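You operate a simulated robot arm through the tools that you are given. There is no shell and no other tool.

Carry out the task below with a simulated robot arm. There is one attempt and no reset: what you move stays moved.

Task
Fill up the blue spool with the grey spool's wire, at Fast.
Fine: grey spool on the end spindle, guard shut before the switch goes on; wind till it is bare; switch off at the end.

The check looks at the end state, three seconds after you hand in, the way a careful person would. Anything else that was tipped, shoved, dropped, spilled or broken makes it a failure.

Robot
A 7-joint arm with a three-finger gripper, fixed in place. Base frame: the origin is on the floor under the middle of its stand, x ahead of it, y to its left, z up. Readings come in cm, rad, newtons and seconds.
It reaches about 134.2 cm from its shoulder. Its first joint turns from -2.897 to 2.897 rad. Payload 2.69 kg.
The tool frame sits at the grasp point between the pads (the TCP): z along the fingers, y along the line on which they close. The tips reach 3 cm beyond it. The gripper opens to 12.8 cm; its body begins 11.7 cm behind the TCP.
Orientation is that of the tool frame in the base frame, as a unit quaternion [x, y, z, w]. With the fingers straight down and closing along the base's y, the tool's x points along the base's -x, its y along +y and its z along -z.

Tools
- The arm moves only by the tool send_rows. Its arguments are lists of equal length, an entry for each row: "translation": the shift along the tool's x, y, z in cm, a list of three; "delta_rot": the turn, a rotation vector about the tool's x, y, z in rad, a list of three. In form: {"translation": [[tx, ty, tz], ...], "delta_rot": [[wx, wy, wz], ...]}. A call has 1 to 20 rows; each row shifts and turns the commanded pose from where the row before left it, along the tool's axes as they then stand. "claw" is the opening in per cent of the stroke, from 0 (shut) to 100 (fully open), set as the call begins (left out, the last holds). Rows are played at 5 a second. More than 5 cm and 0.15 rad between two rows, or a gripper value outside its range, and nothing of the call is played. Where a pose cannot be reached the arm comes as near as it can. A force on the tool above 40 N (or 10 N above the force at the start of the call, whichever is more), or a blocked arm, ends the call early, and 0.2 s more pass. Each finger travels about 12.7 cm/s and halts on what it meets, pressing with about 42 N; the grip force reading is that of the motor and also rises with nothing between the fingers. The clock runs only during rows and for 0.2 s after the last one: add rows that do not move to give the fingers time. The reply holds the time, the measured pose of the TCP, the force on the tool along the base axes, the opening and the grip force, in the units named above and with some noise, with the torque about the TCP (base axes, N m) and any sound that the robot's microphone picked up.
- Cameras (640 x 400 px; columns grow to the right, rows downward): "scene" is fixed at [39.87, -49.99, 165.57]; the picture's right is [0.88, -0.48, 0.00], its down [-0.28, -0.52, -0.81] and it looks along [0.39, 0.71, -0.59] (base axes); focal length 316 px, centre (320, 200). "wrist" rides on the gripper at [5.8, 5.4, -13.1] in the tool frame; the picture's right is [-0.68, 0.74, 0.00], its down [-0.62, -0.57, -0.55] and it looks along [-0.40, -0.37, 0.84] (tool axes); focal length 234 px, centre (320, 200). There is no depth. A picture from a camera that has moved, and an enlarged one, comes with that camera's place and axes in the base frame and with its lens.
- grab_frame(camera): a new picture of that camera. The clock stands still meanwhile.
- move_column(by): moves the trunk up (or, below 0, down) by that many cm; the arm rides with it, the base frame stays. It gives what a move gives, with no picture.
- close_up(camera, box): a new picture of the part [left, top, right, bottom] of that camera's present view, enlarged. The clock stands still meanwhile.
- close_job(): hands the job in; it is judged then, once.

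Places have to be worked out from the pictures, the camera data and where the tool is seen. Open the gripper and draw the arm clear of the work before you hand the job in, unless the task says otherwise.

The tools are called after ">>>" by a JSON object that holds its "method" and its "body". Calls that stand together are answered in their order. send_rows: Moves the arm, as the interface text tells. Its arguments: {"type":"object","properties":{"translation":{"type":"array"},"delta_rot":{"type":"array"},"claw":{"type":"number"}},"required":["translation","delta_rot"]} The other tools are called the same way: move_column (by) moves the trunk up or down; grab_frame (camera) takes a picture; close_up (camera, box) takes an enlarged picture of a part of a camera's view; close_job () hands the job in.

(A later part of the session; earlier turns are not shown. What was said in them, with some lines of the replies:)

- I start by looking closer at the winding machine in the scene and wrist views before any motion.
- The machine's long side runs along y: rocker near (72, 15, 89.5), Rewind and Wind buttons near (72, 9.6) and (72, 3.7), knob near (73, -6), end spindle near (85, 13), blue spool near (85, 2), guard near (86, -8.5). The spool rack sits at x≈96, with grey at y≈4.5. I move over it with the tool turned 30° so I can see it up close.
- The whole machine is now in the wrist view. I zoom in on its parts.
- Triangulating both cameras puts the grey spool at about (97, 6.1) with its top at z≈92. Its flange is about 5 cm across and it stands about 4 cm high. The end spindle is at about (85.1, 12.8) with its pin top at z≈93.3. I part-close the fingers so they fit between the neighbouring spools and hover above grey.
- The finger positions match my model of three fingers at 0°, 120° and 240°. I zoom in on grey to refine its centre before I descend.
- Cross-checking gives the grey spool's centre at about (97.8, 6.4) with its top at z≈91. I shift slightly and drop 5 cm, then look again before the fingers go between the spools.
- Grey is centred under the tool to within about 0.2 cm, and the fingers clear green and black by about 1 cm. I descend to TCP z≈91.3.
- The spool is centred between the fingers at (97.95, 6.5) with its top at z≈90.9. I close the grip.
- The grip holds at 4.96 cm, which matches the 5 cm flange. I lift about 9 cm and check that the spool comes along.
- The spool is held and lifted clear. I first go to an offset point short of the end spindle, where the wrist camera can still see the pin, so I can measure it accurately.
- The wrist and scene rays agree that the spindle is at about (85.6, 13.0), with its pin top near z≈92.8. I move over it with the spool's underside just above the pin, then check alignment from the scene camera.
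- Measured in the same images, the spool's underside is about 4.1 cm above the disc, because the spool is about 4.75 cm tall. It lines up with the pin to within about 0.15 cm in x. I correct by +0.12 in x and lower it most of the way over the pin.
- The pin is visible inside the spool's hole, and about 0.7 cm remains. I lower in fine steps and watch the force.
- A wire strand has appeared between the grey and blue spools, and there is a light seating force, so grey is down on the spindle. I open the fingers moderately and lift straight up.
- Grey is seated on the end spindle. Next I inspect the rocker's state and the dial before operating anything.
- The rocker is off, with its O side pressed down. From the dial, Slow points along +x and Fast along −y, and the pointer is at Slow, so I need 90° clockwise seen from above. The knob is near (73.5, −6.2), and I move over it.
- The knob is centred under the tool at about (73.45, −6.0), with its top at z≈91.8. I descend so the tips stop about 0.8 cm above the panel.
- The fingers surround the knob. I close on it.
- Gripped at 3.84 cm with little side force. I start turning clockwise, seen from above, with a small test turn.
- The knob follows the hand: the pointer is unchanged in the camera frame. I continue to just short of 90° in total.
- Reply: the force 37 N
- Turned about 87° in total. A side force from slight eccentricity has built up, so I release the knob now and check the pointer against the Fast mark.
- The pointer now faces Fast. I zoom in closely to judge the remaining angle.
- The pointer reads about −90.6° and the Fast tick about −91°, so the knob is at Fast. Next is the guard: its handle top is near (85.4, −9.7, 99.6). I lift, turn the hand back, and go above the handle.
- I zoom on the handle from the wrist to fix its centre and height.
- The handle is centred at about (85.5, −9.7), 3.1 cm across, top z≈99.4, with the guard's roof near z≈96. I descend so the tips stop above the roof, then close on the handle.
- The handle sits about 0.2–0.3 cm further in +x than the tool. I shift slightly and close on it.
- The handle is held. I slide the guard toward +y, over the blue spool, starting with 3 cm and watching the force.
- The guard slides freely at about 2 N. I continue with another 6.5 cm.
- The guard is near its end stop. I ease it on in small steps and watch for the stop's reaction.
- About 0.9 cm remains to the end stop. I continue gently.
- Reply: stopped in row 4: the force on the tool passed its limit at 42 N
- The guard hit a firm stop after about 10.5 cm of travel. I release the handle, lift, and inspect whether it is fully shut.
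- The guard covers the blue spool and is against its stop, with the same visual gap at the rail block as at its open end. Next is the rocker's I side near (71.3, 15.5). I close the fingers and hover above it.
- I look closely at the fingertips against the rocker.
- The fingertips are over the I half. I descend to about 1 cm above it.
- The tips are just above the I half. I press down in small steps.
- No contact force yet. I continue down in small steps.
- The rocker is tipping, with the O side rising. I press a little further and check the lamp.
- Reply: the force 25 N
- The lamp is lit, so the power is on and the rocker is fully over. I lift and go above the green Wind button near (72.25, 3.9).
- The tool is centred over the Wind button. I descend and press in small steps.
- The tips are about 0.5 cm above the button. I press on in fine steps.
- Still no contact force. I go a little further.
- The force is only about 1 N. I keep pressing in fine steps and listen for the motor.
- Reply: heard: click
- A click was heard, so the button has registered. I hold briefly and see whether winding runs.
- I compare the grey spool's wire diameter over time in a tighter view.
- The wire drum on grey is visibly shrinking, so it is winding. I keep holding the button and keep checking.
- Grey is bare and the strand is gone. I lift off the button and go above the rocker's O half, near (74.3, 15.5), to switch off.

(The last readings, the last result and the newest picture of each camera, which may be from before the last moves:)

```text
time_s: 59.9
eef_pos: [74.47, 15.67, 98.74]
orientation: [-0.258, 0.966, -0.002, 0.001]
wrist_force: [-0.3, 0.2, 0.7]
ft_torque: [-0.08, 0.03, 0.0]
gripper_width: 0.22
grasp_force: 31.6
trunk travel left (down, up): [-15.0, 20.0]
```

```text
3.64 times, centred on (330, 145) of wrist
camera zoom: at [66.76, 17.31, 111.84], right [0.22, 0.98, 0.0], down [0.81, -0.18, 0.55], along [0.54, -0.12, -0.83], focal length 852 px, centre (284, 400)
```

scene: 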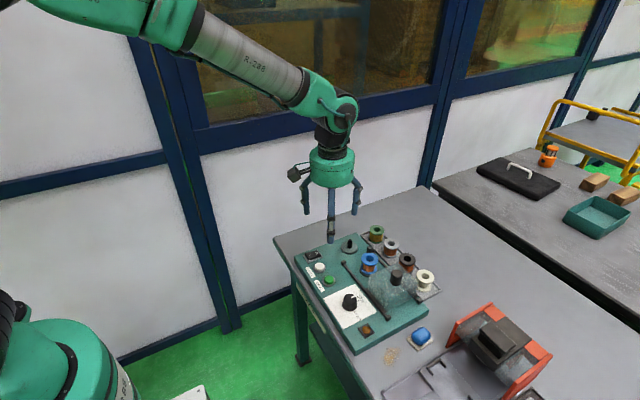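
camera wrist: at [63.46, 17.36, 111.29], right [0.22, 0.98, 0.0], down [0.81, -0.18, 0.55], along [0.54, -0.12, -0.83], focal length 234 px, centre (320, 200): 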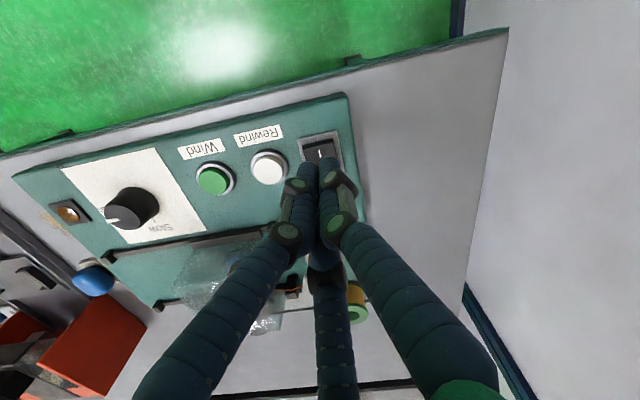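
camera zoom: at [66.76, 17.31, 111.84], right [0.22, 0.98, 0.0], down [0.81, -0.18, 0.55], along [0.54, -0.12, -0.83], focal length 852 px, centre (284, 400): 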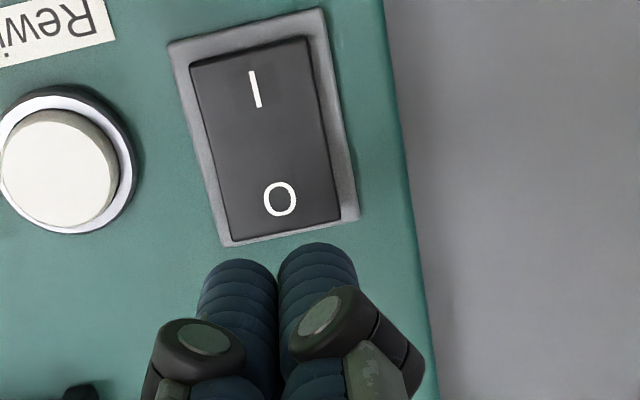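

The O mark is at about (74.3, 15.5), right under the tool. I descend to just above it.

>>> {"method": "send_rows", "body": {"translation": [[0.05, 0.05, 1.4], [0, 0, 1.4], [0, 0, 1.0], [0, 0, 0.4], [0, 0, 0.4], [0, 0, 0.3], [0, 0, 0.2], [0, 0, 0]], "delta_rot": [[0, 0, 0], [0, 0, 0], [0, 0, 0], [0, 0, 0], [0, 0, 0], [0, 0, 0], [0, 0, 0], [0, 0, 0]]}}

>>> {"method": "close_up", "body": {"camera": "scene", "box": [300, 230, 350, 270]}}

```text
time_s: 61.7
eef_pos: [74.29, 15.41, 93.54]
orientation: [-0.258, 0.966, -0.002, 0.0]
wrist_force: [0.1, -0.3, -0.2]
ft_torque: [0.01, -0.02, -0.01]
gripper_width: 0.22
grasp_force: 31.5
trunk travel left (down, up): [-15.0, 20.0]
```

```text
10.00 times, centred on (325, 250) of scene
camera zoom: at [39.87, -49.99, 165.57], right [0.88, -0.48, 0.0], down [-0.28, -0.52, -0.81], along [0.39, 0.71, -0.59], focal length 3158 px, centre (270, -300)
```

zoom: 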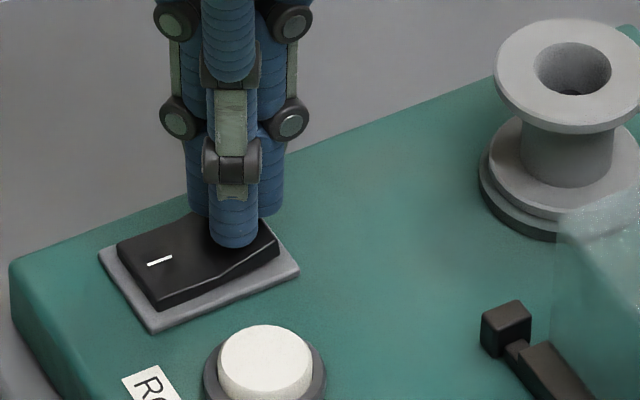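

I continue down in fine steps onto the O half.

>>> {"method": "send_rows", "body": {"translation": [[0, 0, 0.15], [0, 0, 0.15], [0, 0, 0.15], [0, 0, 0.15], [0, 0, 0.1], [0, 0, 0]], "delta_rot": [[0, 0, 0], [0, 0, 0], [0, 0, 0], [0, 0, 0], [0, 0, 0], [0, 0, 0]]}}

>>> {"method": "close_up", "body": {"camera": "scene", "box": [300, 230, 350, 270]}}

>>> {"method": "close_up", "body": {"camera": "scene", "box": [300, 230, 400, 345]}}

```text
time_s: 63.1
eef_pos: [74.44, 15.41, 92.95]
orientation: [-0.258, 0.966, -0.002, 0.002]
wrist_force: [3.4, 3.0, 9.3]
ft_torque: [0.1, 0.01, -0.05]
gripper_width: 0.6
grasp_force: 31.5
trunk travel left (down, up): [-15.0, 20.0]
```

```text
10.00 times, centred on (325, 250) of scene
camera zoom: at [39.87, -49.99, 165.57], right [0.88, -0.48, 0.0], down [-0.28, -0.52, -0.81], along [0.39, 0.71, -0.59], focal length 3158 px, centre (270, -300)
```

zoom: 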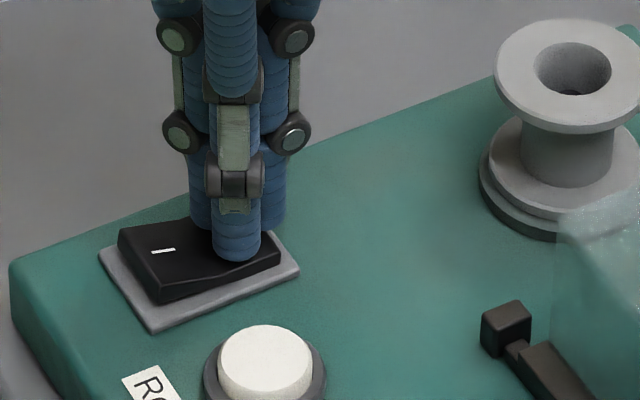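

```text
3.48 times, centred on (350, 288) of scene
camera zoom: at [39.87, -49.99, 165.57], right [0.88, -0.48, 0.0], down [-0.28, -0.52, -0.81], along [0.39, 0.71, -0.59], focal length 1099 px, centre (216, -104)
```

zoom: 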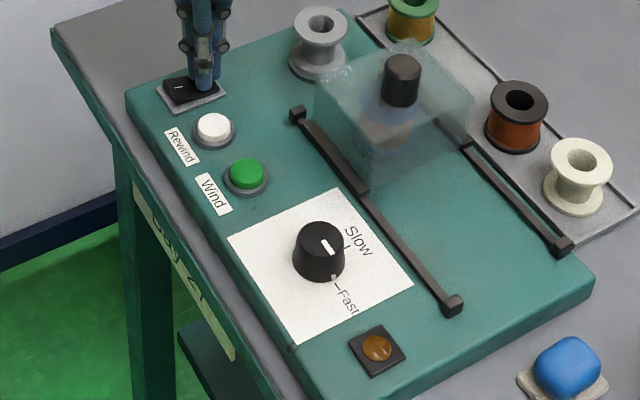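

The lamp is off and the rocker is back to O. I lift straight up, draw the arm back toward its start position and open the gripper.

>>> {"method": "send_rows", "body": {"translation": [[0, 0, -1.0], [0, 0, -2.5], [0, 0, -4.0], [0, 0, -4.0], [0, 0, -4.0], [0, 0, -4.0], [0, 0, -4.0], [1.5, 2.5, 0], [1.5, 2.5, 0], [1.5, 2.5, 0], [1.5, 2.5, 0], [0, 0, 0]], "delta_rot": [[0, 0, 0], [0, 0, 0], [0, 0, 0], [0, 0, 0], [0, 0, 0], [0, 0, 0], [0, 0, 0], [0, 0, 0], [0, 0, 0], [0, 0, 0], [0, 0, 0], [0, 0, 0]]}}

>>> {"method": "send_rows", "body": {"translation": [[0, 0, 0], [0, 0, 0], [0, 0, 0], [0, 0, 0]], "delta_rot": [[0, 0, 0], [0, 0, 0], [0, 0, 0], [0, 0, 0]], "claw": 100}}

>>> {"method": "grab_frame", "body": {"camera": "scene"}}

>>> {"method": "close_up", "body": {"camera": "scene", "box": [290, 215, 450, 345]}}

>>> {"method": "close_up", "body": {"camera": "scene", "box": [300, 230, 380, 290]}}

>>> {"method": "grab_frame", "body": {"camera": "wrist"}}

```text
time_s: 65.7
eef_pos: [63.88, 21.29, 116.23]
orientation: [-0.258, 0.966, -0.002, 0.0]
wrist_force: [-0.1, 0.7, -0.7]
ft_torque: [-0.03, -0.05, 0.03]
gripper_width: 0.21
grasp_force: 30.7
trunk travel left (down, up): [-15.0, 20.0]
```

```text
time_s: 66.7
eef_pos: [63.86, 21.23, 116.19]
orientation: [-0.258, 0.966, -0.003, 0.0]
wrist_force: [1.2, 0.8, -0.2]
ft_torque: [0.02, -0.01, -0.01]
gripper_width: 12.79
grasp_force: 0.0
trunk travel left (down, up): [-15.0, 20.0]
```

```text
taken
```

scene: 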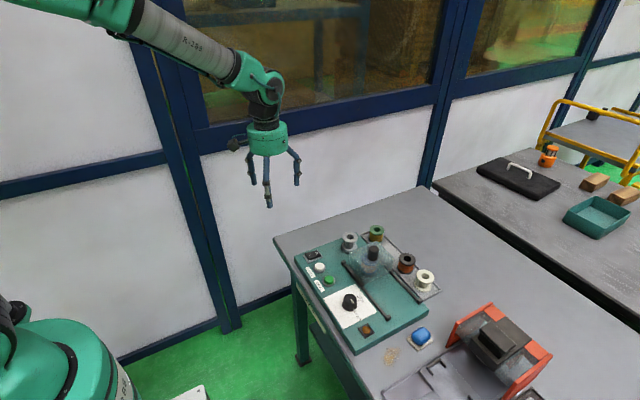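

```text
3.08 times, centred on (370, 280) of scene
camera zoom: at [39.87, -49.99, 165.57], right [0.88, -0.48, 0.0], down [-0.28, -0.52, -0.81], along [0.39, 0.71, -0.59], focal length 972 px, centre (166, -46)
```

zoom: 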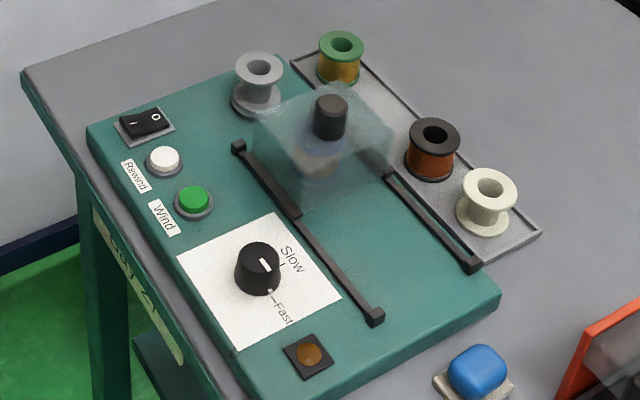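

```text
6.67 times, centred on (340, 260) of scene
camera zoom: at [39.87, -49.99, 165.57], right [0.88, -0.48, 0.0], down [-0.28, -0.52, -0.81], along [0.39, 0.71, -0.59], focal length 2106 px, centre (187, -200)
```

zoom: 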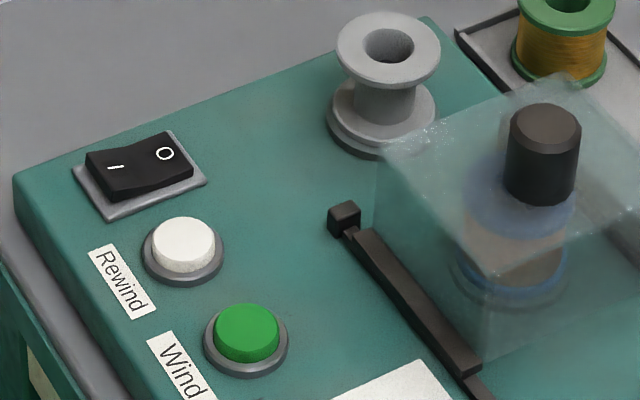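

```text
taken
camera wrist: at [56.18, 23.02, 129.28], right [0.22, 0.98, 0.0], down [0.81, -0.18, 0.55], along [0.54, -0.12, -0.83], focal length 234 px, centre (320, 200)
```

wrist: 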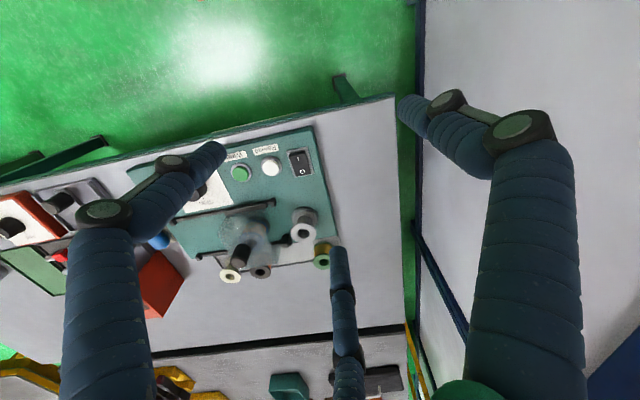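

Grey is bare on the end spindle, and the blue spool under the shut guard looks filled. The knob is at Fast, the rocker is at O with the lamp out, and the other spools are untouched. The arm is clear with the gripper open, so I hand in the job.

>>> {"method": "close_job", "body": {}}

```text
The job is handed in.
```

I wound the grey spool's wire onto the blue spool at Fast and handed the job in; the check's result hasn't come back.

- **Grey spool:** it sits on the end spindle and is bare.
- **Blue spool:** it looks filled, but I could only see it through the guard.
- **Guard:** it was shut over the blue spool, against its stop, before the switch went on. A short gap still shows at one rail block, but that gap looked about the same when the guard was fully open.
- **Speed:** the knob pointer lines up with the Fast mark to within about a degree.
- **Switch:** it is back at O and the lamp is out.

None of the other spools looked moved or tipped in the last pictures. The gripper is open and the arm is back near its start position.
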